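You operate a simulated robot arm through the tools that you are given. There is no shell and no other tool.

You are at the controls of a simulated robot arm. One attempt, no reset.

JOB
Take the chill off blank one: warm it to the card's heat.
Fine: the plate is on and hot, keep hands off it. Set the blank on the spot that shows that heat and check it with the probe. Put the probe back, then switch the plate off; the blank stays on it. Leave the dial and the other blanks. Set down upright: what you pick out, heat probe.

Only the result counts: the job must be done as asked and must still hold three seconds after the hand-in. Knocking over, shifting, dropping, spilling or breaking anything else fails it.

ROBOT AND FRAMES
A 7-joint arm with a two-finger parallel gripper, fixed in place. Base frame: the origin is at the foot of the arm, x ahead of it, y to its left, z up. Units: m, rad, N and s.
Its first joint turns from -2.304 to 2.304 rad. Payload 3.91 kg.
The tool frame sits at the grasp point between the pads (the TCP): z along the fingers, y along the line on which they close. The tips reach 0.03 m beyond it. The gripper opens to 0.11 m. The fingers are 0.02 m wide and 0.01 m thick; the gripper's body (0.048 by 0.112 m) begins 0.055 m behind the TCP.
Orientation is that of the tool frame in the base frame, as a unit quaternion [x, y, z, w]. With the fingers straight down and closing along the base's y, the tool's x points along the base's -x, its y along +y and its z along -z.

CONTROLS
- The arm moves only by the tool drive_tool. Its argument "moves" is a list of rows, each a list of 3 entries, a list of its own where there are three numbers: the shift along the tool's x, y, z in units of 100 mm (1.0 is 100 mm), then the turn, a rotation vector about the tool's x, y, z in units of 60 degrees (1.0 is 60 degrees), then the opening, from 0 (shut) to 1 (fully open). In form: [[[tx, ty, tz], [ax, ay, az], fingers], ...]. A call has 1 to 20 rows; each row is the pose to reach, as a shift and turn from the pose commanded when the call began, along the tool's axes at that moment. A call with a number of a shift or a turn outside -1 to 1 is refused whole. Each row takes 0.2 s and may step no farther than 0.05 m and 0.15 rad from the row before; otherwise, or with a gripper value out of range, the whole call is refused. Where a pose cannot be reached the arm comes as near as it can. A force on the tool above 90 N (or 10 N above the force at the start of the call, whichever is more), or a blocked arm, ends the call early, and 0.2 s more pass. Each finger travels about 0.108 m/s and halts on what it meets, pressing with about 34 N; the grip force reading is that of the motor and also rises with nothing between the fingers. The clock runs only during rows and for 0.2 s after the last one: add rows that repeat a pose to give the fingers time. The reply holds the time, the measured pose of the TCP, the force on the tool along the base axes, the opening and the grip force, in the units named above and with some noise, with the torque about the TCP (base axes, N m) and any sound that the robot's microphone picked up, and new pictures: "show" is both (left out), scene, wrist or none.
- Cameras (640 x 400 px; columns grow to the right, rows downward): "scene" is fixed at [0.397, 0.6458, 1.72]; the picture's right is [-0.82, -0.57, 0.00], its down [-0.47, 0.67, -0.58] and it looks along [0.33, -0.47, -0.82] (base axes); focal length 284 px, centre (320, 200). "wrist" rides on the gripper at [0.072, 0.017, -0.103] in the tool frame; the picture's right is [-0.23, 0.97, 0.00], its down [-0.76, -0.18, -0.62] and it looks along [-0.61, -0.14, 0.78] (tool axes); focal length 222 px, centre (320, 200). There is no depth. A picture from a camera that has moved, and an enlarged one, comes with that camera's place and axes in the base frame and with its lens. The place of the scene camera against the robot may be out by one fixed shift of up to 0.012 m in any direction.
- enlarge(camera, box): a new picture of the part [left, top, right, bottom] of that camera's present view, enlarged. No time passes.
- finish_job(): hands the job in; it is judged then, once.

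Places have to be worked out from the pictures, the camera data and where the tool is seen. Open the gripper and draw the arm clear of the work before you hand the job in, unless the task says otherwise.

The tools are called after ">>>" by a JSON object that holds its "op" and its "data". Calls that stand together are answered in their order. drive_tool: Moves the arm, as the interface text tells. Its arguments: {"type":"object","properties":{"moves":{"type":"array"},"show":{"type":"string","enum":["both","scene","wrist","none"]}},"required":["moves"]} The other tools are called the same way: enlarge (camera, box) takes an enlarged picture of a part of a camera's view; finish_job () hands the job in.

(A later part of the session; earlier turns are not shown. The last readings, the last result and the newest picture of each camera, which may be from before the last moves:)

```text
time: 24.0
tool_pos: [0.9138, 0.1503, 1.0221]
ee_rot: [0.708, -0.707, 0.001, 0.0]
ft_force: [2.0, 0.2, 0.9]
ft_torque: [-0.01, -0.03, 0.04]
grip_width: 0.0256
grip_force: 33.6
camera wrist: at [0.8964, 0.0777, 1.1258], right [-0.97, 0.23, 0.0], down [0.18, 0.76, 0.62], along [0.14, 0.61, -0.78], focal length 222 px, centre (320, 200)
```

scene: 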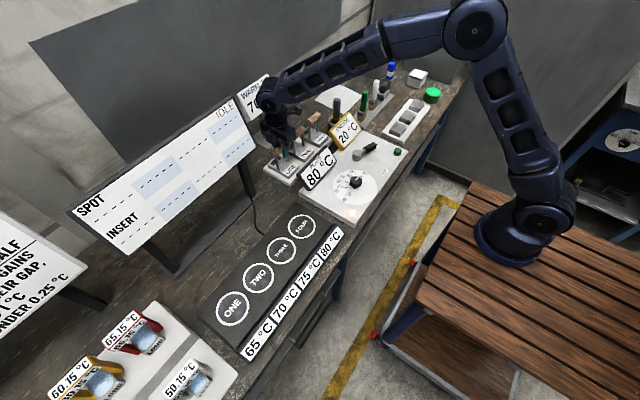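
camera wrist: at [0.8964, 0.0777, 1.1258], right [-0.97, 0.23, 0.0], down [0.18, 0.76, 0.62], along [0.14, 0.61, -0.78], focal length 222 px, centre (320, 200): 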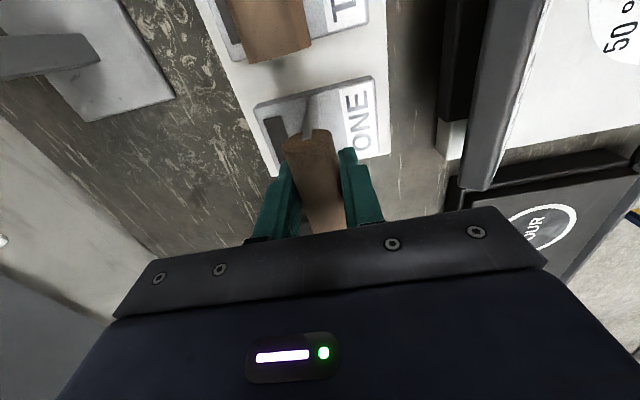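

Gripped firmly (25.6 mm). Lift straight up slowly.

>>> {"op": "drive_tool", "data": {"moves": [[[0, 0, -0.1], [0, 0, 0], 0], [[0, 0, -0.3], [0, 0, 0], 0], [[0, 0, -0.6], [0, 0, 0], 0], [[0, 0, -1.0], [0, 0, 0], 0], [[0, 0, -1.0], [0, 0, 0], 0]], "show": "both"}}

>>> {"op": "enlarge", "data": {"camera": "scene", "box": [240, 60, 350, 190]}}

```text
time: 25.2
tool_pos: [0.9143, 0.1505, 1.1216]
ee_rot: [-0.707, 0.707, 0.0, 0.0]
ft_force: [-0.2, -0.7, -7.9]
ft_torque: [0.0, 0.02, 0.01]
grip_width: 0.0255
grip_force: 34.4
camera wrist: at [0.8965, 0.0786, 1.2248], right [-0.97, 0.23, 0.0], down [0.18, 0.76, 0.62], along [0.14, 0.61, -0.78], focal length 222 px, centre (320, 200)
```

scene: 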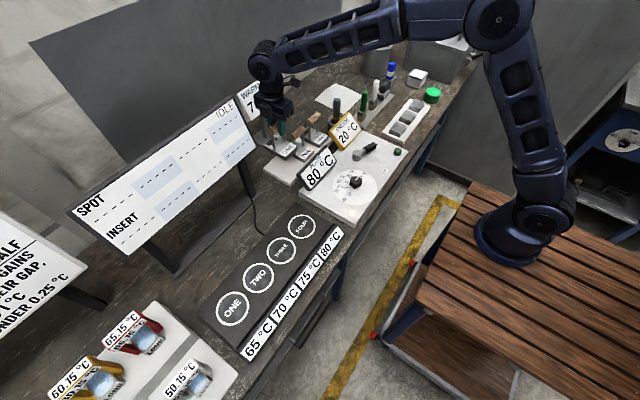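
wrist: 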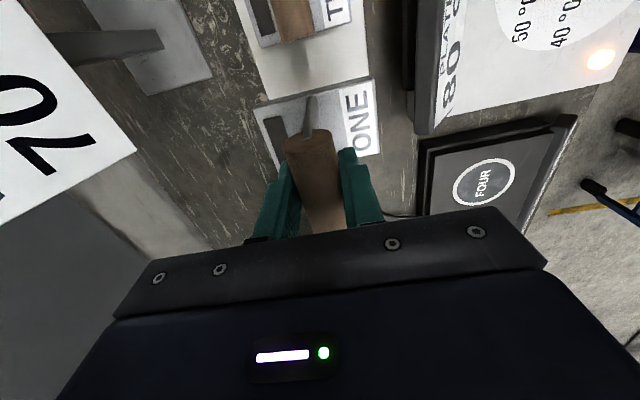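

```text
3.08 times, centred on (295, 125) of scene
camera zoom: at [0.397, 0.6458, 1.72], right [-0.82, -0.57, 0.0], down [-0.47, 0.67, -0.58], along [0.33, -0.47, -0.82], focal length 873 px, centre (397, 431)
```

zoom: 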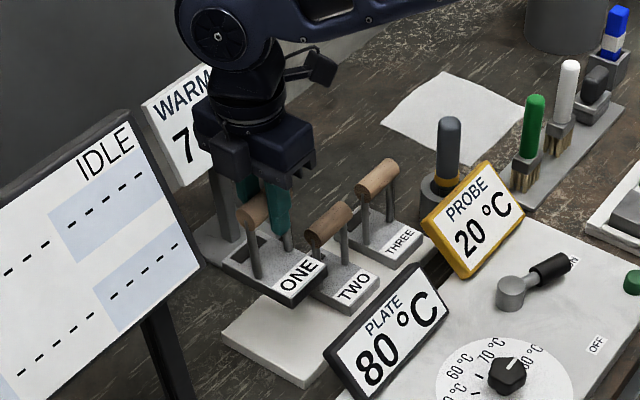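

Blank lifted (7.9 N weight, so the earlier contact was the camera behind the display's lower corner). I carry the blank back in −x first, slightly up, over the PLATE sign, then go left.

>>> {"op": "drive_tool", "data": {"moves": [[[0, 0.15, -0.1], [0, 0, 0], 0], [[0, 0.4, -0.2], [0, 0, 0], 0], [[0, 0.7, -0.3], [0, 0, 0], 0], [[0, 1.0, -0.3], [0, 0, 0], 0]], "show": "none"}}

>>> {"op": "drive_tool", "data": {"moves": [[[0, 0.3, 0], [0, 0, 0], 0], [[0, 0.6, 0], [0, 0, 0], 0], [[-0.2, 0.85, 0], [0, 0, 0], 0], [[-0.5, 1.0, 0], [0, 0, 0], 0], [[-0.8, 1.0, 0], [0, 0, 0], 0]], "show": "both"}}

```text
time: 26.2
tool_pos: [0.8168, 0.1511, 1.1479]
ee_rot: [-0.707, 0.707, 0.0, 0.0]
ft_force: [-0.3, -0.2, -9.0]
ft_torque: [0.0, 0.01, 0.0]
grip_width: 0.0255
grip_force: 34.1
```

```text
time: 27.4
tool_pos: [0.7155, 0.2298, 1.1498]
ee_rot: [-0.707, 0.707, 0.001, -0.001]
ft_force: [0.0, -1.0, -7.6]
ft_torque: [0.01, 0.02, -0.01]
grip_width: 0.0256
grip_force: 34.1
camera wrist: at [0.6978, 0.1581, 1.2535], right [-0.97, 0.23, 0.0], down [0.18, 0.76, 0.62], along [0.14, 0.61, -0.78], focal length 222 px, centre (320, 200)
```

scene: 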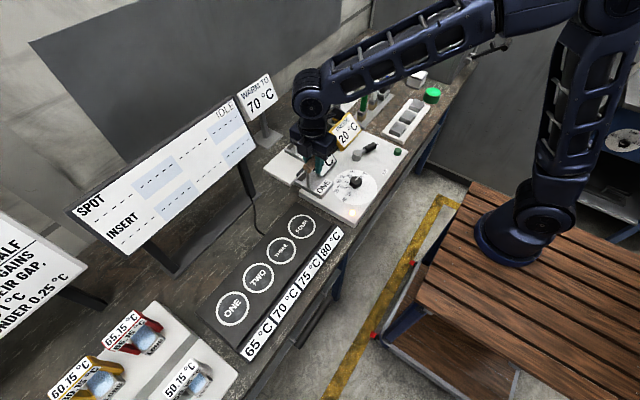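
wrist: 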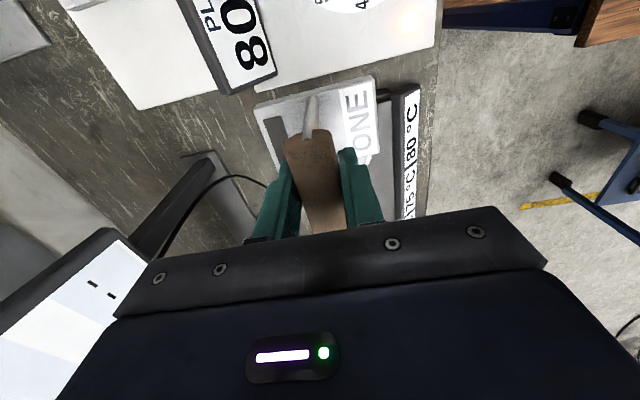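

The display's lower corner is at about (0.90, 0.25, 1.12), well clear of this path. Spots work out at x≈0.70, y≈0.322/0.422/0.523/0.624 (FOUR…ONE). I carry on left toward spot TWO (70 °C).

>>> {"op": "drive_tool", "data": {"moves": [[[-0.25, 0.03, 0], [0, 0, 0], 0], [[-0.5, 0.06, 0], [0, 0, 0], 0], [[-0.75, 0.1, 0], [0, 0, 0], 0], [[-1.0, 0.14, 0], [0, 0, 0], 0]], "show": "none"}}

>>> {"op": "drive_tool", "data": {"moves": [[[-0.25, 0, 0], [0, 0, 0], 0], [[-0.5, 0, 0], [0, 0, 0], 0], [[-0.75, 0, 0], [0, 0, 0], 0], [[-1.0, 0, 0], [0, 0, 0], 0], [[-1.0, 0, 0], [0, 0, 0], 0]], "show": "both"}}

>>> {"op": "enlarge", "data": {"camera": "wrist", "box": [240, 20, 480, 220]}}

>>> {"op": "enlarge", "data": {"camera": "scene", "box": [180, 170, 380, 330]}}

```text
time: 28.4
tool_pos: [0.7011, 0.3301, 1.1505]
ee_rot: [0.708, -0.707, 0.0, 0.0]
ft_force: [0.6, -0.9, -8.1]
ft_torque: [0.05, -0.02, 0.01]
grip_width: 0.0257
grip_force: 33.9
```

```text
time: 29.6
tool_pos: [0.702, 0.4302, 1.1506]
ee_rot: [-0.707, 0.708, 0.0, -0.001]
ft_force: [0.8, -0.3, -7.4]
ft_torque: [0.01, 0.0, 0.02]
grip_width: 0.0258
grip_force: 33.7
camera wrist: at [0.6832, 0.3585, 1.2535], right [-0.97, 0.23, 0.0], down [0.18, 0.76, 0.62], along [0.14, 0.61, -0.78], focal length 222 px, centre (320, 200)
```

scene: 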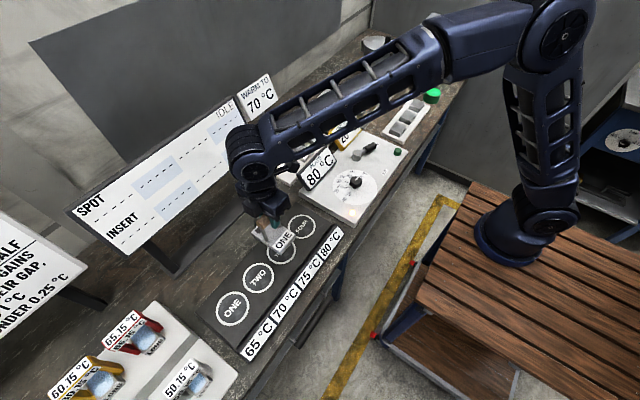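
wrist: 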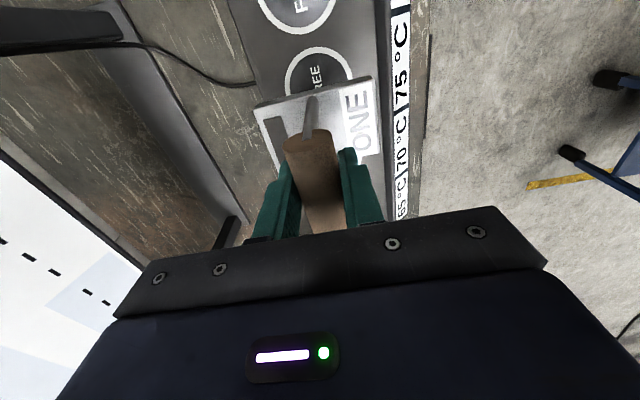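

```text
2.00 times, centred on (360, 120) of wrist
camera zoom: at [0.6832, 0.3585, 1.2535], right [-0.97, 0.23, 0.0], down [0.18, 0.76, 0.62], along [0.14, 0.61, -0.78], focal length 444 px, centre (240, 360)
```

zoom: 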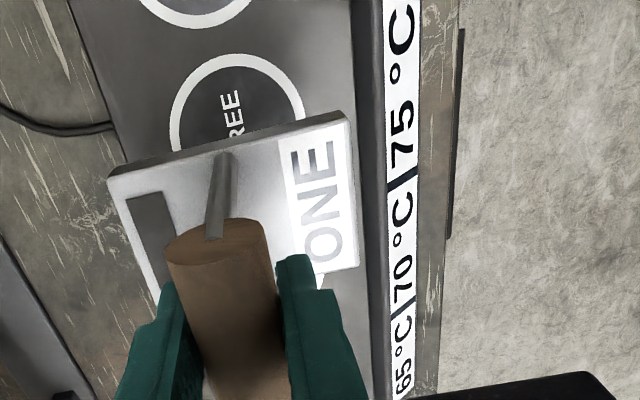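

```text
2.50 times, centred on (280, 250) of scene
camera zoom: at [0.397, 0.6458, 1.72], right [-0.82, -0.57, 0.0], down [-0.47, 0.67, -0.58], along [0.33, -0.47, -0.82], focal length 710 px, centre (420, 75)
```

zoom: 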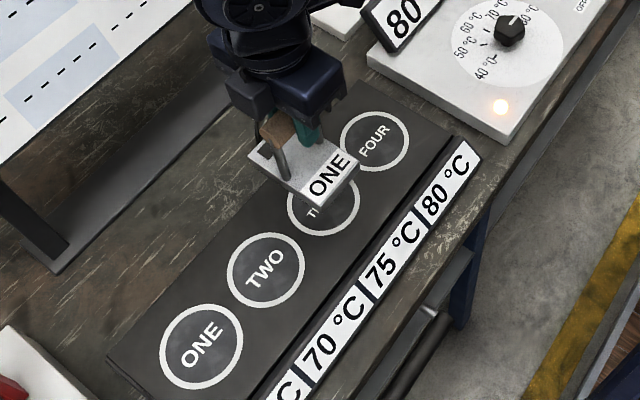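

From the ring edges: THREE at y≈0.422, FOUR y≈0.321 → TWO at (0.699, 0.523). I move over spot TWO and begin to lower to z≈1.09 (blank still well above the plate).

>>> {"op": "drive_tool", "data": {"moves": [[[-0.3, 0.03, 0], [0, 0, 0], 0], [[-0.6, 0.03, 0], [0, 0, 0], 0], [[-0.93, 0.03, 0], [0, 0, 0], 0], [[-0.93, 0.03, 0.25], [0, 0, 0], 0], [[-0.93, 0.03, 0.5], [0, 0, 0], 0], [[-0.93, 0.03, 0.5], [0, 0, 0], 0]], "show": "both"}}

>>> {"op": "enlarge", "data": {"camera": "scene", "box": [180, 200, 340, 340]}}

>>> {"op": "enlarge", "data": {"camera": "wrist", "box": [240, 0, 480, 200]}}

```text
time: 31.0
tool_pos: [0.6975, 0.5208, 1.1009]
ee_rot: [-0.707, 0.707, -0.001, 0.0]
ft_force: [-0.3, -1.1, -7.4]
ft_torque: [-0.04, 0.0, 0.04]
grip_width: 0.0258
grip_force: 33.7
camera wrist: at [0.6794, 0.4489, 1.2054], right [-0.97, 0.23, 0.0], down [0.18, 0.76, 0.62], along [0.14, 0.61, -0.78], focal length 222 px, centre (320, 200)
```

scene: 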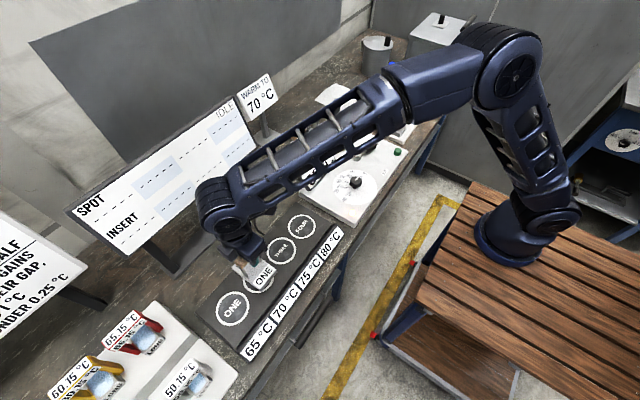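
wrist: 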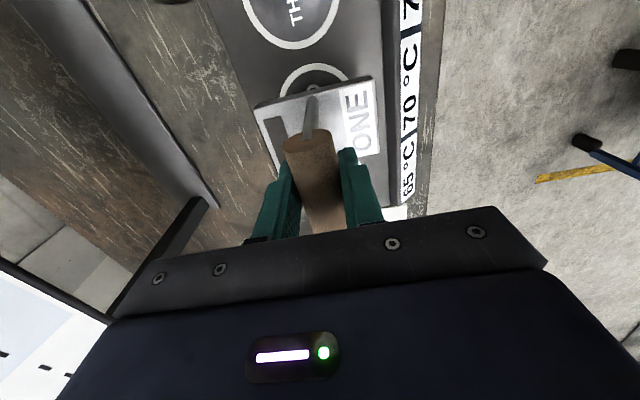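

```text
2.86 times, centred on (260, 270) of scene
camera zoom: at [0.397, 0.6458, 1.72], right [-0.82, -0.57, 0.0], down [-0.47, 0.67, -0.58], along [0.33, -0.47, -0.82], focal length 811 px, centre (491, 0)
```

zoom: 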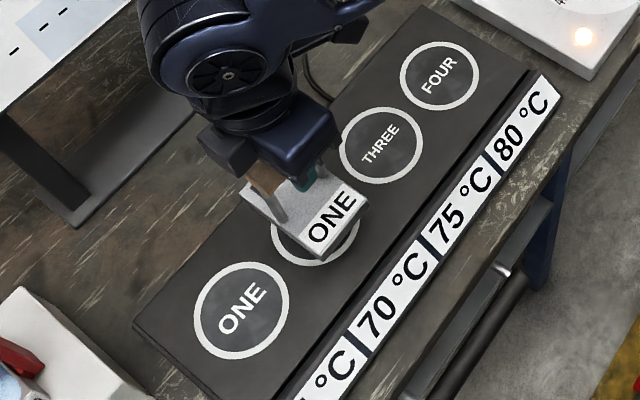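

```text
2.00 times, centred on (360, 100) of wrist
camera zoom: at [0.6794, 0.4489, 1.2054], right [-0.97, 0.23, 0.0], down [0.18, 0.76, 0.62], along [0.14, 0.61, -0.78], focal length 444 px, centre (240, 400)
```

zoom: 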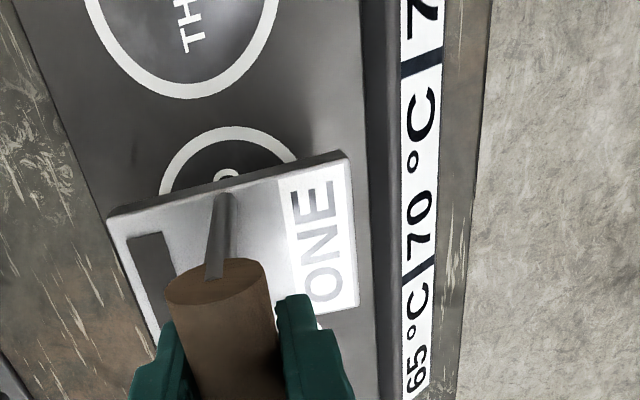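

The ring of spot TWO is centred near y≈0.5215, matching the held blank. I lower toward the plate, then step gently, watching for the weight to come off.

>>> {"op": "drive_tool", "data": {"moves": [[[0, 0, 0.12], [0, 0, 0], 0], [[0, 0, 0.24], [0, 0, 0], 0], [[0, 0, 0.35], [0, 0, 0], 0], [[0, 0, 0.35], [0, 0, 0], 0]], "show": "both"}}

>>> {"op": "enlarge", "data": {"camera": "scene", "box": [180, 200, 340, 340]}}

>>> {"op": "enlarge", "data": {"camera": "wrist", "box": [240, 0, 480, 200]}}

```text
time: 32.0
tool_pos: [0.6988, 0.521, 1.0652]
ee_rot: [0.707, -0.707, 0.0, 0.0]
ft_force: [-0.6, 0.1, -8.6]
ft_torque: [-0.01, -0.02, -0.03]
grip_width: 0.0254
grip_force: 34.2
camera wrist: at [0.6799, 0.4501, 1.1696], right [-0.97, 0.23, 0.0], down [0.18, 0.76, 0.62], along [0.14, 0.61, -0.78], focal length 222 px, centre (320, 200)
```

scene: 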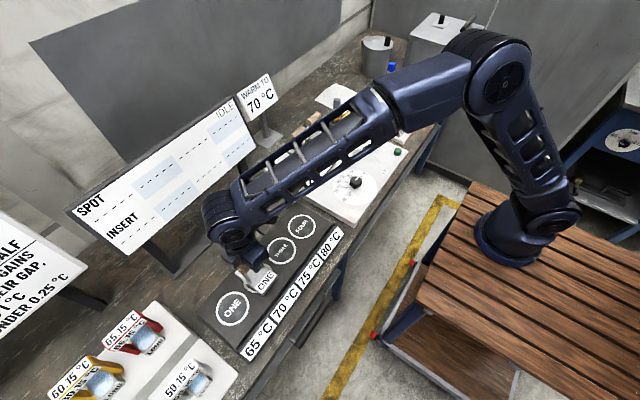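
wrist: 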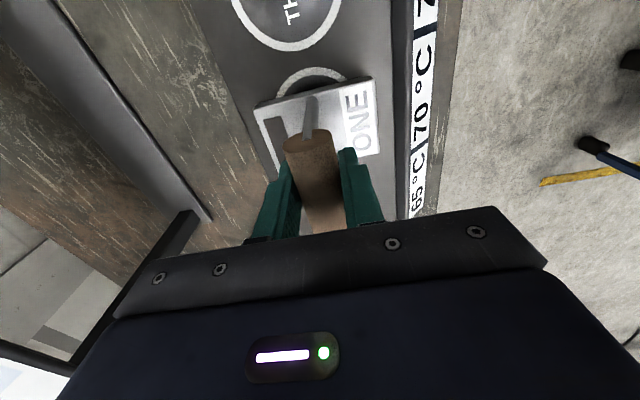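

```text
2.86 times, centred on (260, 270) of scene
camera zoom: at [0.397, 0.6458, 1.72], right [-0.82, -0.57, 0.0], down [-0.47, 0.67, -0.58], along [0.33, -0.47, -0.82], focal length 811 px, centre (491, 0)
```

zoom: 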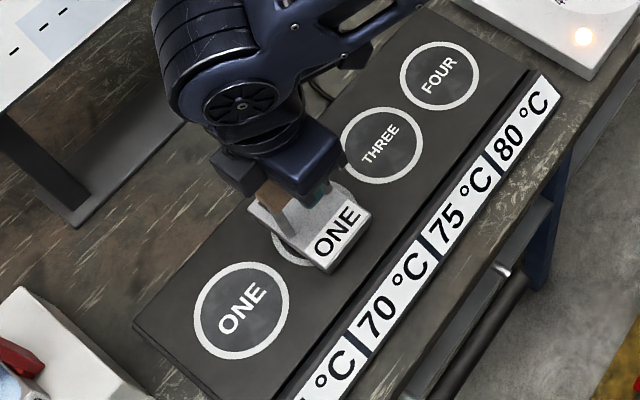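

```text
2.00 times, centred on (360, 100) of wrist
camera zoom: at [0.6799, 0.4501, 1.1696], right [-0.97, 0.23, 0.0], down [0.18, 0.76, 0.62], along [0.14, 0.61, -0.78], focal length 444 px, centre (240, 400)
```

zoom: 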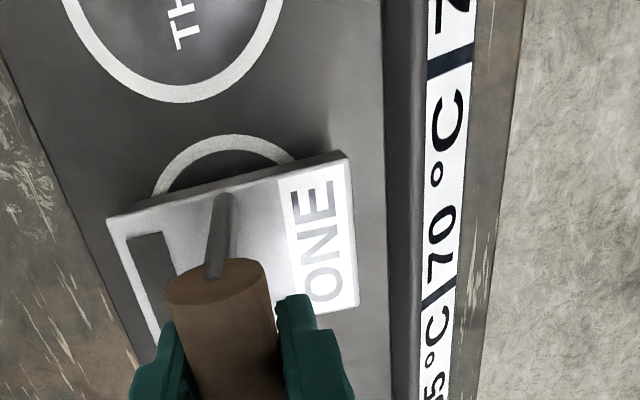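

Still in the air (−8.6 N). I go down in small steps now.

>>> {"op": "drive_tool", "data": {"moves": [[[0, 0, 0.03], [0, 0, 0], 0], [[0, 0, 0.06], [0, 0, 0], 0], [[0, 0, 0.09], [0, 0, 0], 0], [[0, 0, 0.09], [0, 0, 0], 0]], "show": "none"}}

```text
time: 33.0
tool_pos: [0.6991, 0.5215, 1.0563]
ee_rot: [-0.707, 0.707, 0.0, 0.0]
ft_force: [-0.5, 0.7, -7.9]
ft_torque: [-0.02, 0.02, -0.01]
grip_width: 0.0254
grip_force: 33.7
```

Still hanging free at z=1.056. Continue in 4 mm steps.

>>> {"op": "drive_tool", "data": {"moves": [[[0, 0, 0.02], [0, 0, 0], 0], [[0, 0, 0.04], [0, 0, 0], 0], [[0, 0, 0.04], [0, 0, 0], 0]], "show": "none"}}

```text
time: 33.8
tool_pos: [0.6979, 0.5215, 1.0519]
ee_rot: [0.707, -0.707, 0.0, 0.0]
ft_force: [-0.1, -0.3, -8.6]
ft_torque: [0.0, 0.02, -0.01]
grip_width: 0.0256
grip_force: 34.4
```

>>> {"op": "drive_tool", "data": {"moves": [[[0, 0, 0.02], [0, 0, 0], 0], [[0, 0, 0.04], [0, 0, 0], 0], [[0, 0, 0.04], [0, 0, 0], 0]], "show": "both"}}

>>> {"op": "enlarge", "data": {"camera": "wrist", "box": [240, 0, 480, 200]}}

>>> {"op": "enlarge", "data": {"camera": "scene", "box": [180, 200, 340, 340]}}

```text
time: 34.6
tool_pos: [0.6986, 0.5231, 1.0493]
ee_rot: [-0.706, 0.708, 0.0, 0.001]
ft_force: [0.5, -0.5, -7.3]
ft_torque: [0.01, -0.03, -0.01]
grip_width: 0.0255
grip_force: 33.9
camera wrist: at [0.6804, 0.4507, 1.1522], right [-0.97, 0.23, 0.0], down [0.18, 0.76, 0.62], along [0.14, 0.61, -0.78], focal length 222 px, centre (320, 200)
```

scene: 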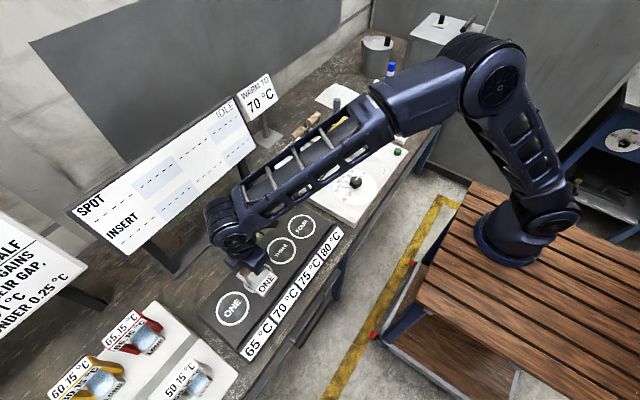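
wrist: 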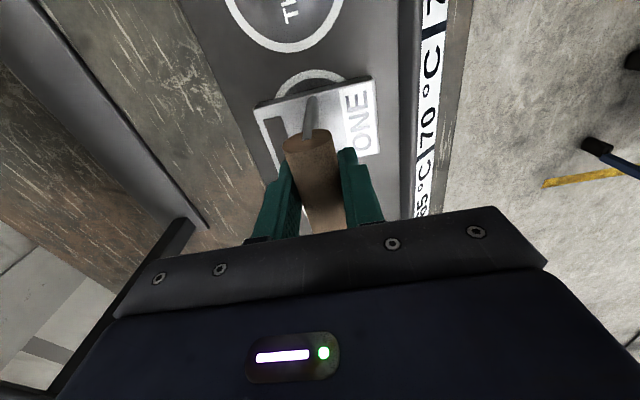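

```text
2.00 times, centred on (360, 100) of wrist
camera zoom: at [0.6804, 0.4507, 1.1522], right [-0.97, 0.23, 0.0], down [0.18, 0.76, 0.62], along [0.14, 0.61, -0.78], focal length 444 px, centre (240, 400)
```

zoom: 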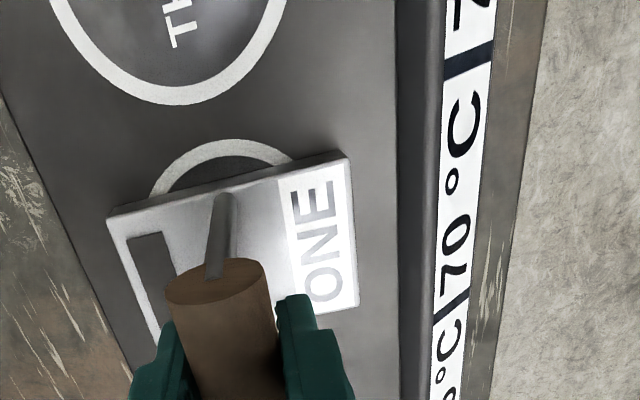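

```text
2.86 times, centred on (260, 270) of scene
camera zoom: at [0.397, 0.6458, 1.72], right [-0.82, -0.57, 0.0], down [-0.47, 0.67, -0.58], along [0.33, -0.47, -0.82], focal length 811 px, centre (491, 0)
```

zoom: 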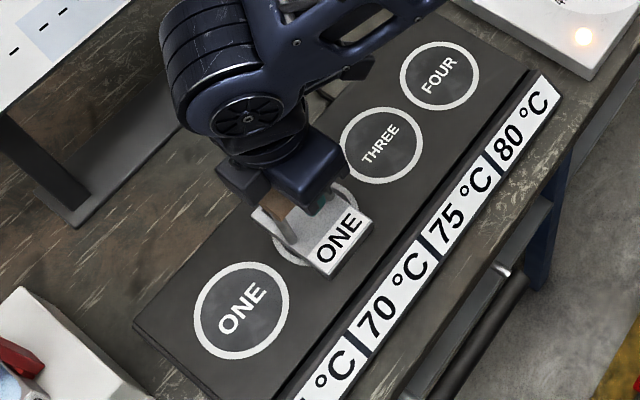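

Not yet touching; gap appears to be only a few mm. Continue stepping down.

>>> {"op": "drive_tool", "data": {"moves": [[[0, 0, 0.02], [0, 0, 0], 0], [[0, 0, 0.04], [0, 0, 0], 0], [[0, 0, 0.04], [0, 0, 0], 0]], "show": "none"}}

```text
time: 35.4
tool_pos: [0.6981, 0.5223, 1.0479]
ee_rot: [-0.707, 0.707, 0.0, 0.002]
ft_force: [3.6, 0.6, 23.3]
ft_torque: [-0.52, -0.04, 0.01]
grip_width: 0.0256
grip_force: 33.7
```

Contact on the plate (+23 N), seat height TCP z≈1.048. I ease up 2–3 mm to relieve the push before release.

>>> {"op": "drive_tool", "data": {"moves": [[[0, 0, -0.02], [0, 0, 0], 0], [[0, 0, -0.025], [0, 0, 0], 0], [[0, 0, -0.025], [0, 0, 0], 0]], "show": "none"}}

```text
time: 36.2
tool_pos: [0.6978, 0.5215, 1.0463]
ee_rot: [-0.707, 0.707, 0.0, 0.0]
ft_force: [7.2, 5.7, 14.8]
ft_torque: [0.77, -0.05, -0.19]
grip_width: 0.0254
grip_force: 34.0
```

Still pressing about 15 N; ease up another 1 mm.

>>> {"op": "drive_tool", "data": {"moves": [[[0, 0, -0.01], [0, 0, 0], 0], [[0, 0, -0.01], [0, 0, 0], 0]], "show": "none"}}

```text
time: 36.8
tool_pos: [0.6966, 0.5217, 1.0468]
ee_rot: [-0.707, 0.707, 0.0, 0.0]
ft_force: [2.8, 2.8, 4.6]
ft_torque: [0.66, -0.03, -0.13]
grip_width: 0.0258
grip_force: 34.3
```

Nearly unloaded. I ease 0.5 mm more and open the fingers slowly.

>>> {"op": "drive_tool", "data": {"moves": [[[0, 0, -0.005], [0, 0, 0], 0], [[0, 0, -0.005], [0, 0, 0], 0.3], [[0, 0, -0.005], [0, 0, 0], 0.6], [[0, 0, -0.005], [0, 0, 0], 0.9], [[0, 0, -0.005], [0, 0, 0], 0.9]], "show": "both"}}

>>> {"op": "enlarge", "data": {"camera": "scene", "box": [180, 200, 340, 340]}}

```text
time: 38.0
tool_pos: [0.6981, 0.5211, 1.0468]
ee_rot: [-0.707, 0.707, 0.0, 0.0]
ft_force: [0.5, 0.0, -0.4]
ft_torque: [0.03, 0.0, -0.02]
grip_width: 0.0991
grip_force: 0.2
camera wrist: at [0.6802, 0.45, 1.1519], right [-0.97, 0.23, 0.0], down [0.18, 0.76, 0.62], along [0.14, 0.61, -0.78], focal length 222 px, centre (320, 200)
```

scene: 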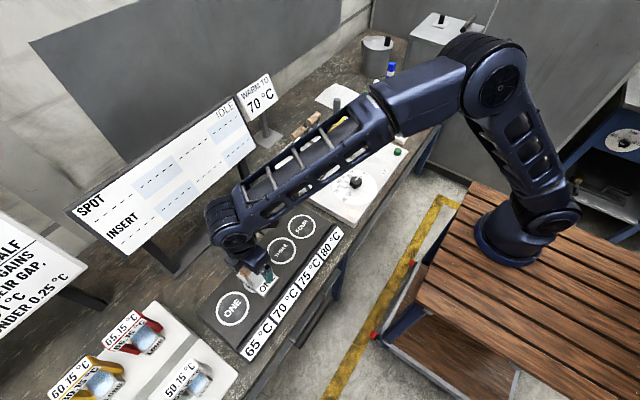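
wrist: 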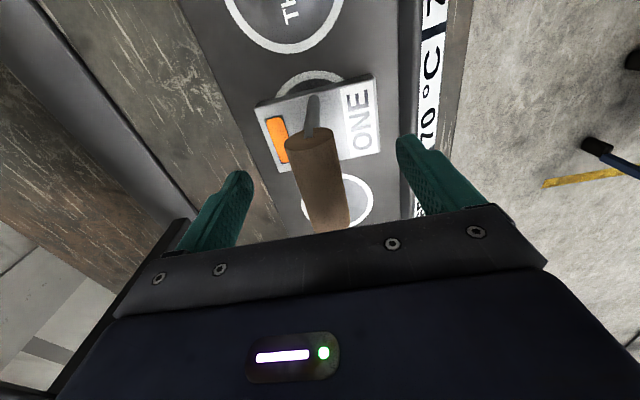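

```text
2.86 times, centred on (260, 270) of scene
camera zoom: at [0.397, 0.6458, 1.72], right [-0.82, -0.57, 0.0], down [-0.47, 0.67, -0.58], along [0.33, -0.47, -0.82], focal length 811 px, centre (491, 0)
```

zoom: 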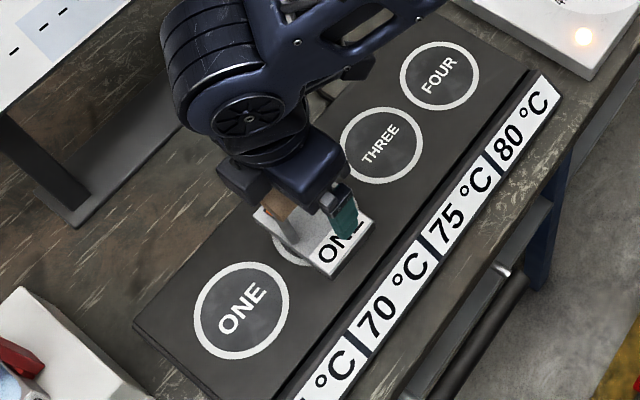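

The blank sits on spot TWO, released, and its pad has turned orange (warming). I rise straight up 0.1 m, then travel back toward the probe while yawing back to 0° (fingers closing along y).

>>> {"op": "drive_tool", "data": {"moves": [[[0, 0, -0.15], [0, 0, 0], 0.9], [[0, 0, -0.4], [0, 0, 0], 1], [[0, 0, -0.7], [0, 0, 0], 1], [[0, 0, -1.0], [0, 0, 0], 1]], "show": "both"}}

>>> {"op": "enlarge", "data": {"camera": "scene", "box": [180, 200, 340, 340]}}

>>> {"op": "enlarge", "data": {"camera": "wrist", "box": [240, 0, 480, 200]}}

```text
time: 39.0
tool_pos: [0.6999, 0.5224, 1.1505]
ee_rot: [-0.707, 0.707, 0.0, 0.0]
ft_force: [0.9, 0.2, -0.5]
ft_torque: [-0.03, 0.03, -0.03]
grip_width: 0.1102
grip_force: 0.0
camera wrist: at [0.6815, 0.4499, 1.2529], right [-0.97, 0.23, 0.0], down [0.18, 0.76, 0.62], along [0.14, 0.61, -0.78], focal length 222 px, centre (320, 200)
```

scene: 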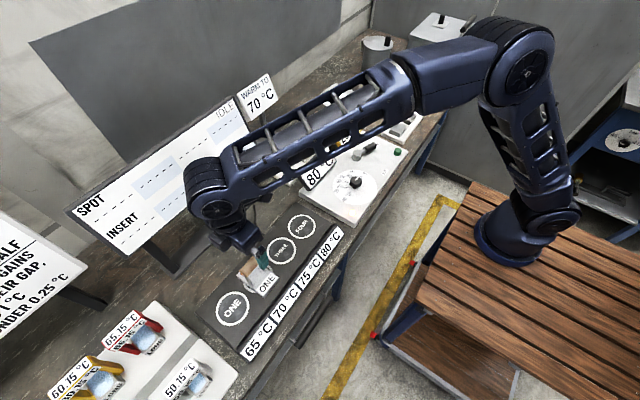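
wrist: 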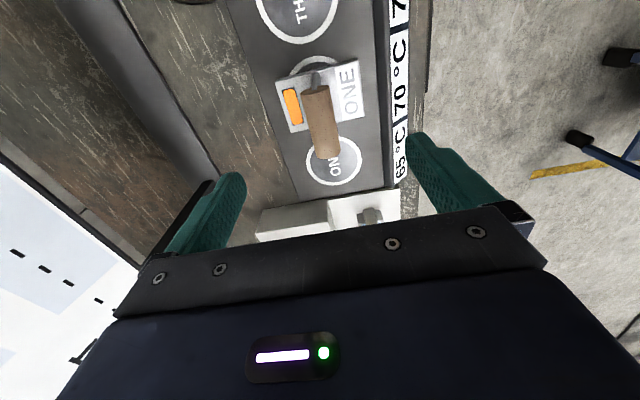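

```text
2.86 times, centred on (260, 270) of scene
camera zoom: at [0.397, 0.6458, 1.72], right [-0.82, -0.57, 0.0], down [-0.47, 0.67, -0.58], along [0.33, -0.47, -0.82], focal length 811 px, centre (491, 0)
```

zoom: 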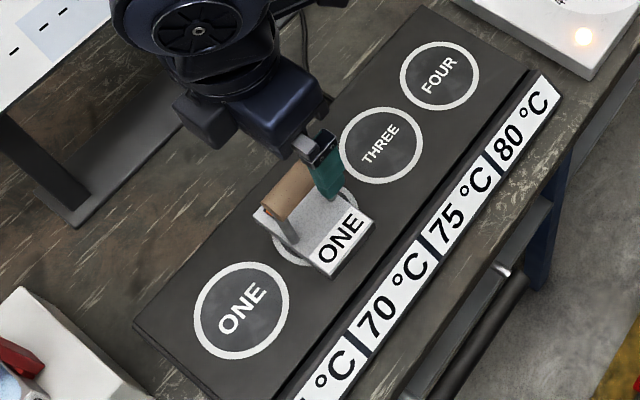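

```text
2.00 times, centred on (360, 100) of wrist
camera zoom: at [0.6815, 0.4499, 1.2529], right [-0.97, 0.23, 0.0], down [0.18, 0.76, 0.62], along [0.14, 0.61, -0.78], focal length 444 px, centre (240, 400)
```

zoom: 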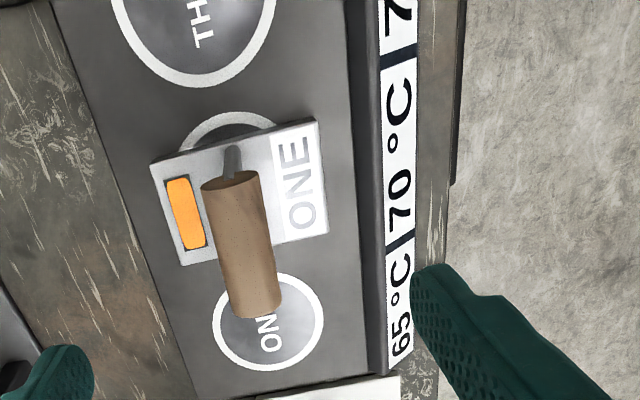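

Blank is well centred on TWO; pad center ≈ (0.733, 0.523). Now I go back toward the probe with the yaw returning to 0.

>>> {"op": "drive_tool", "data": {"moves": [[[0.17, 0, 0], [0, 0, 0.125], 1], [[0.34, 0, 0], [0, 0, 0.25], 1], [[0.5, 0, 0], [0, 0, 0.375], 1], [[0.67, 0, 0], [0, 0, 0.5], 1], [[0.84, 0, 0], [0, 0, 0.625], 1], [[1.0, 0, 0], [0, 0, 0.75], 1]], "show": "none"}}

>>> {"op": "drive_tool", "data": {"moves": [[[0.15, -0.15, 0], [0, 0, 0.125], 1], [[0.3, -0.3, 0], [0, 0, 0.25], 1], [[0.45, -0.45, 0], [0, 0, 0.375], 1], [[0.6, -0.6, 0], [0, 0, 0.5], 1], [[0.75, -0.75, 0], [0, 0, 0.625], 1], [[0.9, -0.9, 0], [0, 0, 0.75], 1]], "show": "none"}}

>>> {"op": "drive_tool", "data": {"moves": [[[-0.2, -0.3, 0], [0, 0, 0], 1], [[-0.35, -0.65, 0], [0, 0, 0], 1], [[-0.5, -1.0, 0], [0, 0, 0], 1]], "show": "both"}}

```text
time: 40.4
tool_pos: [0.6972, 0.4221, 1.1488]
ee_rot: [-0.382, 0.924, 0.0, 0.0]
ft_force: [0.2, -0.3, -0.3]
ft_torque: [-0.01, 0.02, -0.03]
grip_width: 0.1101
grip_force: 0.1
```

```text
time: 41.8
tool_pos: [0.6984, 0.2945, 1.148]
ee_rot: [0.0, 1.0, -0.001, 0.0]
ft_force: [0.1, -0.8, -0.2]
ft_torque: [-0.03, 0.03, 0.02]
grip_width: 0.1098
grip_force: 0.1
```

```text
time: 42.6
tool_pos: [0.7499, 0.1959, 1.1486]
ee_rot: [0.0, 1.0, -0.001, 0.0]
ft_force: [-0.3, 0.4, -0.7]
ft_torque: [-0.05, -0.02, -0.03]
grip_width: 0.1099
grip_force: 0.0
camera wrist: at [0.6755, 0.2119, 1.2518], right [0.23, 0.97, 0.0], down [0.76, -0.18, 0.62], along [0.61, -0.14, -0.78], focal length 222 px, centre (320, 200)
```

scene: 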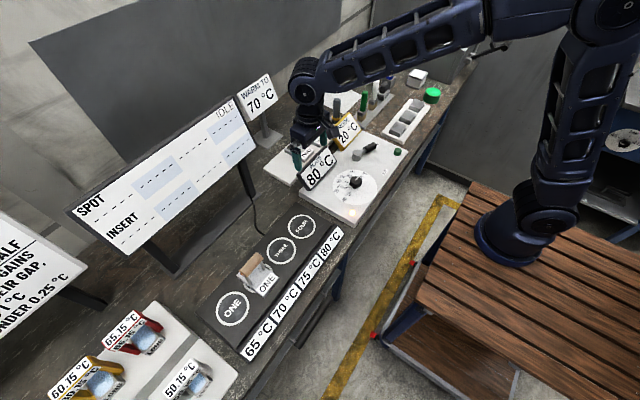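
wrist: 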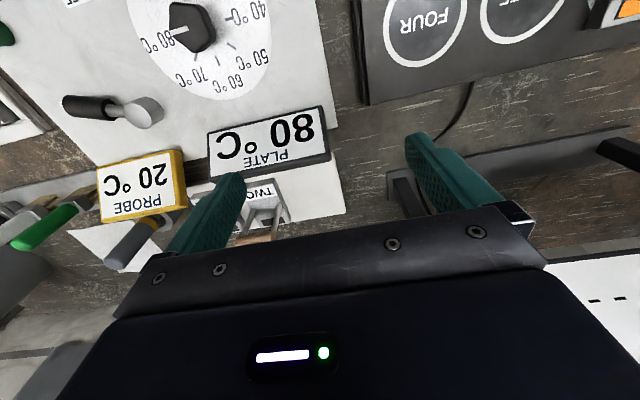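

I continue right to just short of the probe, staying high.

>>> {"op": "drive_tool", "data": {"moves": [[[-0.1, -0.35, 0], [0, 0, 0], 1], [[-0.2, -0.7, 0], [0, 0, 0], 1], [[-0.25, -1.0, 0], [0, 0, 0], 1]], "show": "none"}}

>>> {"op": "drive_tool", "data": {"moves": [[[-0.1, -0.35, 0], [0, 0, 0], 1], [[-0.2, -0.7, 0], [0, 0, 0], 1], [[-0.25, -1.0, 0], [0, 0, 0], 1]], "show": "none"}}

>>> {"op": "drive_tool", "data": {"moves": [[[0, -0.35, 0], [0, 0, 0], 1], [[0, -0.7, 0], [0, 0, 0], 1], [[0, -1.0, 0], [0, 0, 0], 1], [[0, -1.0, 0], [0, 0, 0], 1]], "show": "both"}}

>>> {"op": "enlarge", "data": {"camera": "wrist", "box": [180, 80, 440, 220]}}

>>> {"op": "enlarge", "data": {"camera": "scene", "box": [270, 60, 400, 170]}}

```text
time: 43.4
tool_pos: [0.775, 0.0952, 1.1494]
ee_rot: [-0.001, 1.0, 0.001, 0.0]
ft_force: [-1.2, 0.2, 0.5]
ft_torque: [0.0, 0.01, 0.02]
grip_width: 0.11
grip_force: 0.1
```

```text
time: 44.2
tool_pos: [0.7987, -0.0054, 1.1475]
ee_rot: [0.0, 1.0, 0.0, 0.0]
ft_force: [0.8, 0.0, 0.5]
ft_torque: [-0.01, 0.02, 0.01]
grip_width: 0.1102
grip_force: 0.0
```

```text
time: 45.2
tool_pos: [0.7999, -0.1048, 1.1489]
ee_rot: [0.0, 1.0, 0.0, -0.001]
ft_force: [-0.3, -0.3, 0.7]
ft_torque: [0.0, 0.01, 0.0]
grip_width: 0.1099
grip_force: 0.0
camera wrist: at [0.7265, -0.0877, 1.2517], right [0.23, 0.97, 0.0], down [0.76, -0.18, 0.62], along [0.61, -0.14, -0.78], focal length 222 px, centre (320, 200)
```

scene: 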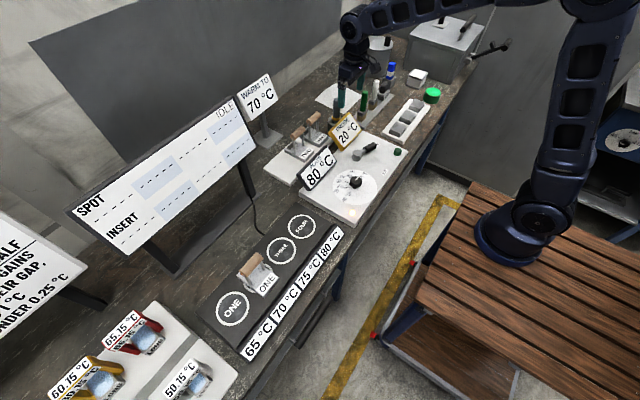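
wrist: 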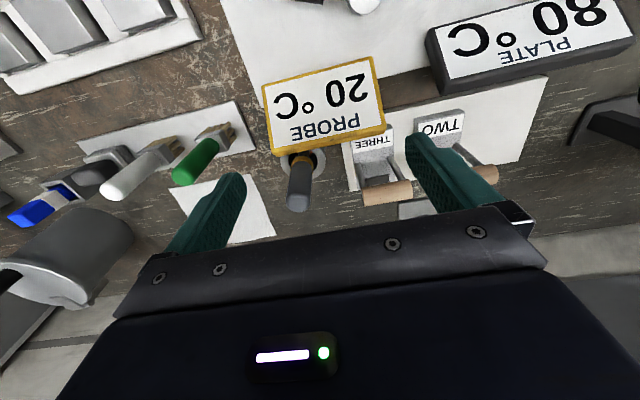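

```text
2.46 times, centred on (310, 150) of wrist
camera zoom: at [0.7265, -0.0877, 1.2517], right [0.23, 0.97, 0.0], down [0.76, -0.18, 0.62], along [0.61, -0.14, -0.78], focal length 547 px, centre (345, 323)
```

zoom: 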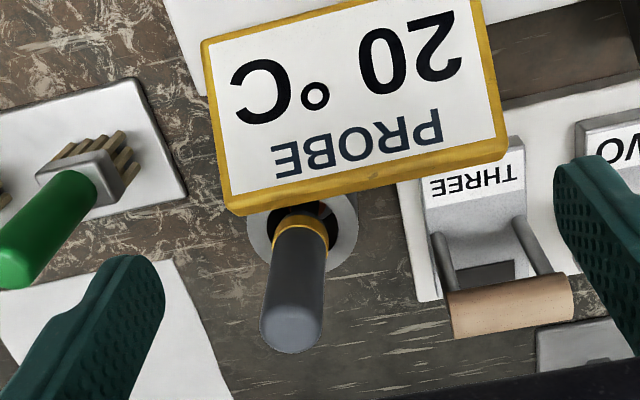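

```text
3.64 times, centred on (335, 115) of scene
camera zoom: at [0.397, 0.6458, 1.72], right [-0.82, -0.57, 0.0], down [-0.47, 0.67, -0.58], along [0.33, -0.47, -0.82], focal length 1032 px, centre (266, 509)
```

zoom: 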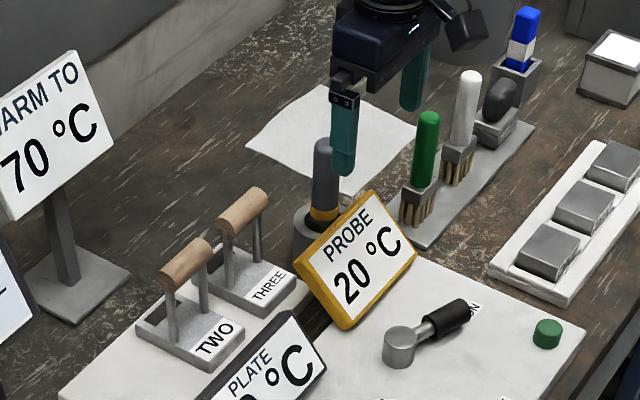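

Probe axis is near (0.877, −0.149), top at z≈1.06. I move above it and take another view to refine.

>>> {"op": "drive_tool", "data": {"moves": [[[-0.4, -0.22, 0], [0, 0, 0], 1], [[-0.77, -0.44, 0], [0, 0, 0], 1], [[-0.77, -0.44, 0], [0, 0, 0], 1]], "show": "both"}}

>>> {"op": "enlarge", "data": {"camera": "wrist", "box": [200, 60, 440, 210]}}

>>> {"op": "enlarge", "data": {"camera": "scene", "box": [270, 60, 400, 170]}}

```text
time: 46.0
tool_pos: [0.8757, -0.1489, 1.1486]
ee_rot: [0.001, 1.0, 0.0, 0.0]
ft_force: [-1.2, 0.0, 0.0]
ft_torque: [0.01, -0.01, 0.02]
grip_width: 0.11
grip_force: 0.1
camera wrist: at [0.8017, -0.1321, 1.2523], right [0.23, 0.97, 0.0], down [0.76, -0.18, 0.62], along [0.61, -0.14, -0.78], focal length 222 px, centre (320, 200)
```

scene: 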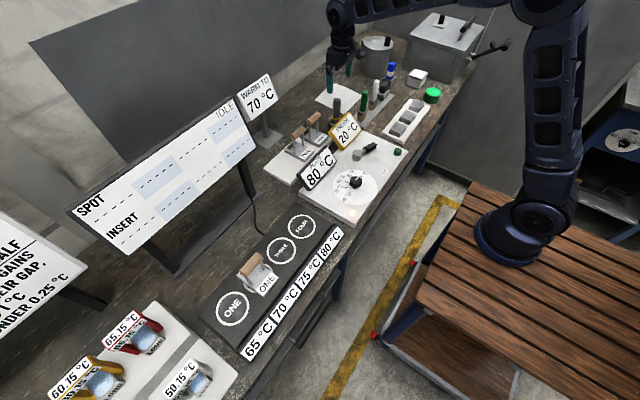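
wrist: 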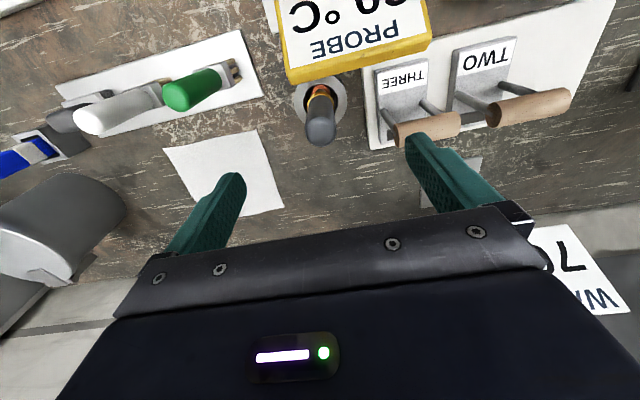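

```text
2.67 times, centred on (320, 135) of wrist
camera zoom: at [0.8017, -0.1321, 1.2523], right [0.23, 0.97, 0.0], down [0.76, -0.18, 0.62], along [0.61, -0.14, -0.78], focal length 592 px, centre (320, 373)
```

zoom: 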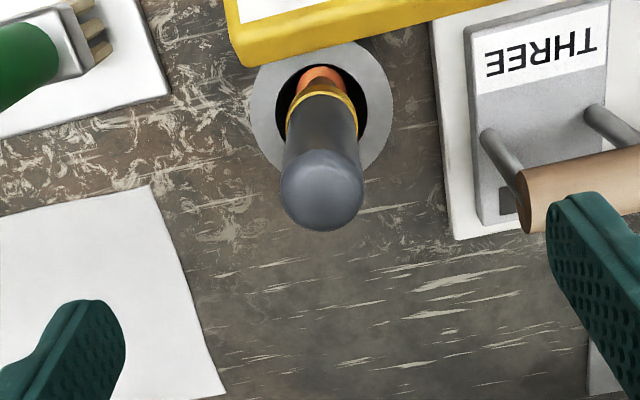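

```text
3.64 times, centred on (335, 115) of scene
camera zoom: at [0.397, 0.6458, 1.72], right [-0.82, -0.57, 0.0], down [-0.47, 0.67, -0.58], along [0.33, -0.47, -0.82], focal length 1032 px, centre (266, 509)
```

zoom: 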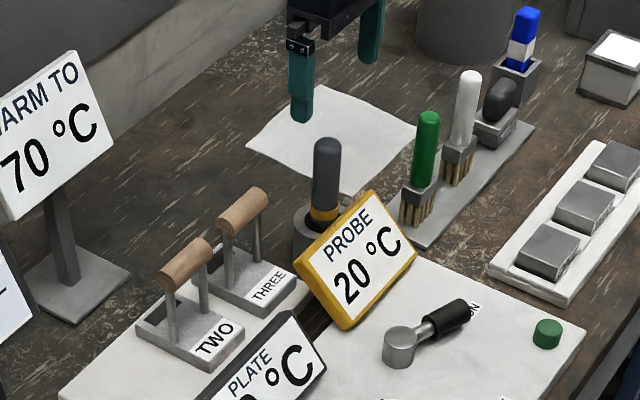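

Probe axis refined to (0.880, −0.150), handle Ø≈28 mm, vertical in its ring holder. I narrow the fingers to ~77 mm and descend around it.

>>> {"op": "drive_tool", "data": {"moves": [[[-0.04, -0.01, 0], [0, 0, 0], 0.7], [[-0.04, -0.01, 0.25], [0, 0, 0], 0.7], [[-0.04, -0.01, 0.5], [0, 0, 0], 0.7], [[-0.04, -0.01, 0.75], [0, 0, 0], 0.7], [[-0.04, -0.01, 1.0], [0, 0, 0], 0.7], [[-0.04, -0.01, 1.0], [0, 0, 0], 0.7]], "show": "both"}}

>>> {"op": "enlarge", "data": {"camera": "scene", "box": [270, 60, 400, 170]}}

>>> {"op": "enlarge", "data": {"camera": "wrist", "box": [200, 60, 440, 210]}}

```text
time: 47.4
tool_pos: [0.8787, -0.1497, 1.0462]
ee_rot: [0.0, 1.0, 0.0, 0.0]
ft_force: [-0.4, -0.6, -0.3]
ft_torque: [0.01, -0.01, -0.01]
grip_width: 0.0769
grip_force: 0.1
camera wrist: at [0.8046, -0.1321, 1.1515], right [0.23, 0.97, 0.0], down [0.76, -0.18, 0.62], along [0.61, -0.14, -0.78], focal length 222 px, centre (320, 200)
```

scene: 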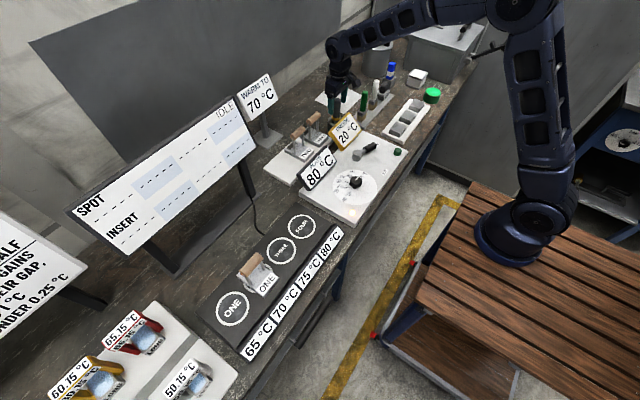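
wrist: 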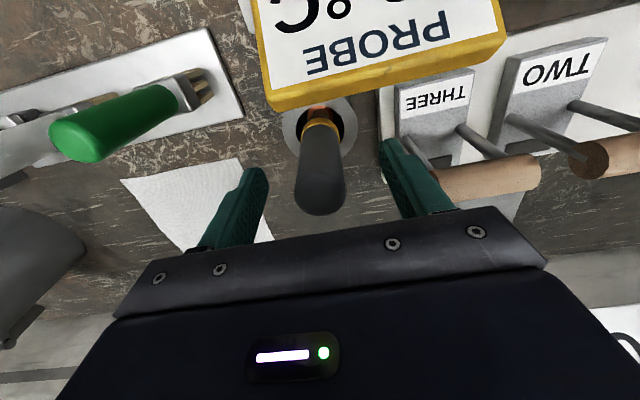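

```text
3.64 times, centred on (335, 115) of scene
camera zoom: at [0.397, 0.6458, 1.72], right [-0.82, -0.57, 0.0], down [-0.47, 0.67, -0.58], along [0.33, -0.47, -0.82], focal length 1032 px, centre (266, 509)
```

zoom: 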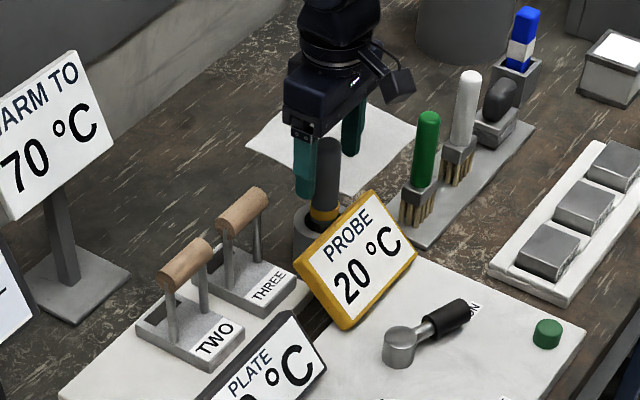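

```text
2.67 times, centred on (320, 135) of wrist
camera zoom: at [0.8046, -0.1321, 1.1515], right [0.23, 0.97, 0.0], down [0.76, -0.18, 0.62], along [0.61, -0.14, -0.78], focal length 592 px, centre (320, 373)
```

zoom: 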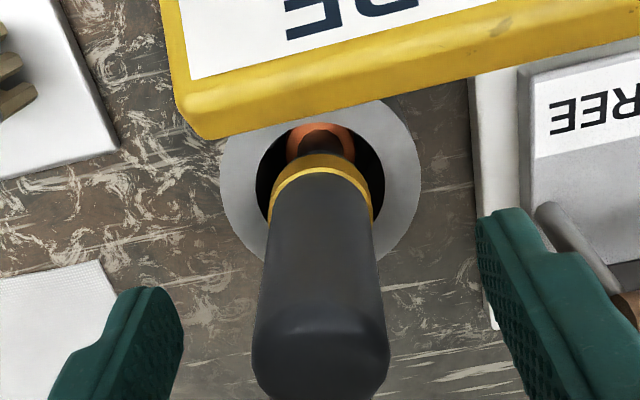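

The probe handle is centred between the fingers. I lower 6 mm more and close on it.

>>> {"op": "drive_tool", "data": {"moves": [[[0, 0, 0.06], [0, 0, 0], 0.7], [[0, 0, 0.06], [0, 0, 0], 0.4], [[0, 0, 0.06], [0, 0, 0], 0.1], [[0, 0, 0.06], [0, 0, 0], 0], [[0, 0, 0.06], [0, 0, 0], 0], [[0, 0, 0.06], [0, 0, 0], 0]], "show": "both"}}

>>> {"op": "enlarge", "data": {"camera": "wrist", "box": [200, 60, 440, 210]}}

```text
time: 48.8
tool_pos: [0.8784, -0.1488, 1.042]
ee_rot: [-0.001, 1.0, 0.0, -0.001]
ft_force: [0.1, 0.5, 0.0]
ft_torque: [0.04, -0.02, -0.01]
grip_width: 0.0293
grip_force: 34.3
camera wrist: at [0.8047, -0.132, 1.1458], right [0.23, 0.97, 0.0], down [0.76, -0.18, 0.62], along [0.61, -0.14, -0.78], focal length 222 px, centre (320, 200)
```

scene: 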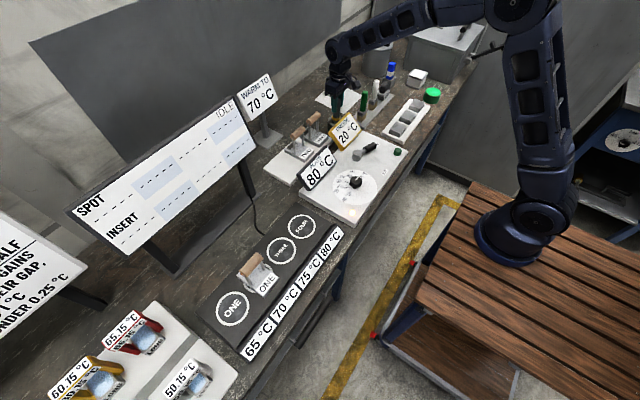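
wrist: 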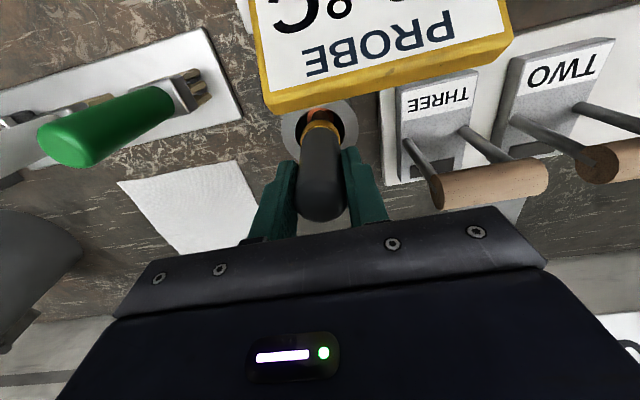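

```text
2.67 times, centred on (320, 135) of wrist
camera zoom: at [0.8047, -0.132, 1.1458], right [0.23, 0.97, 0.0], down [0.76, -0.18, 0.62], along [0.61, -0.14, -0.78], focal length 592 px, centre (320, 373)
```

zoom: 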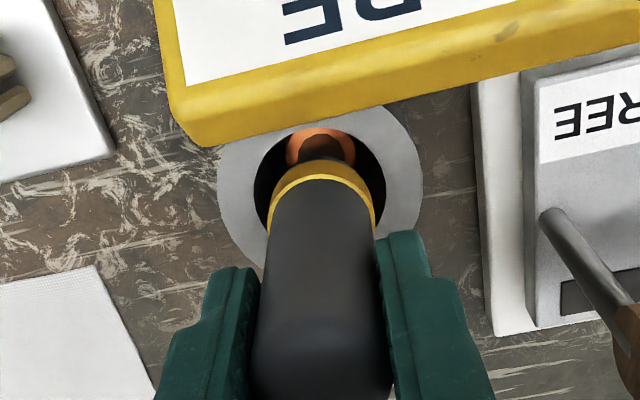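

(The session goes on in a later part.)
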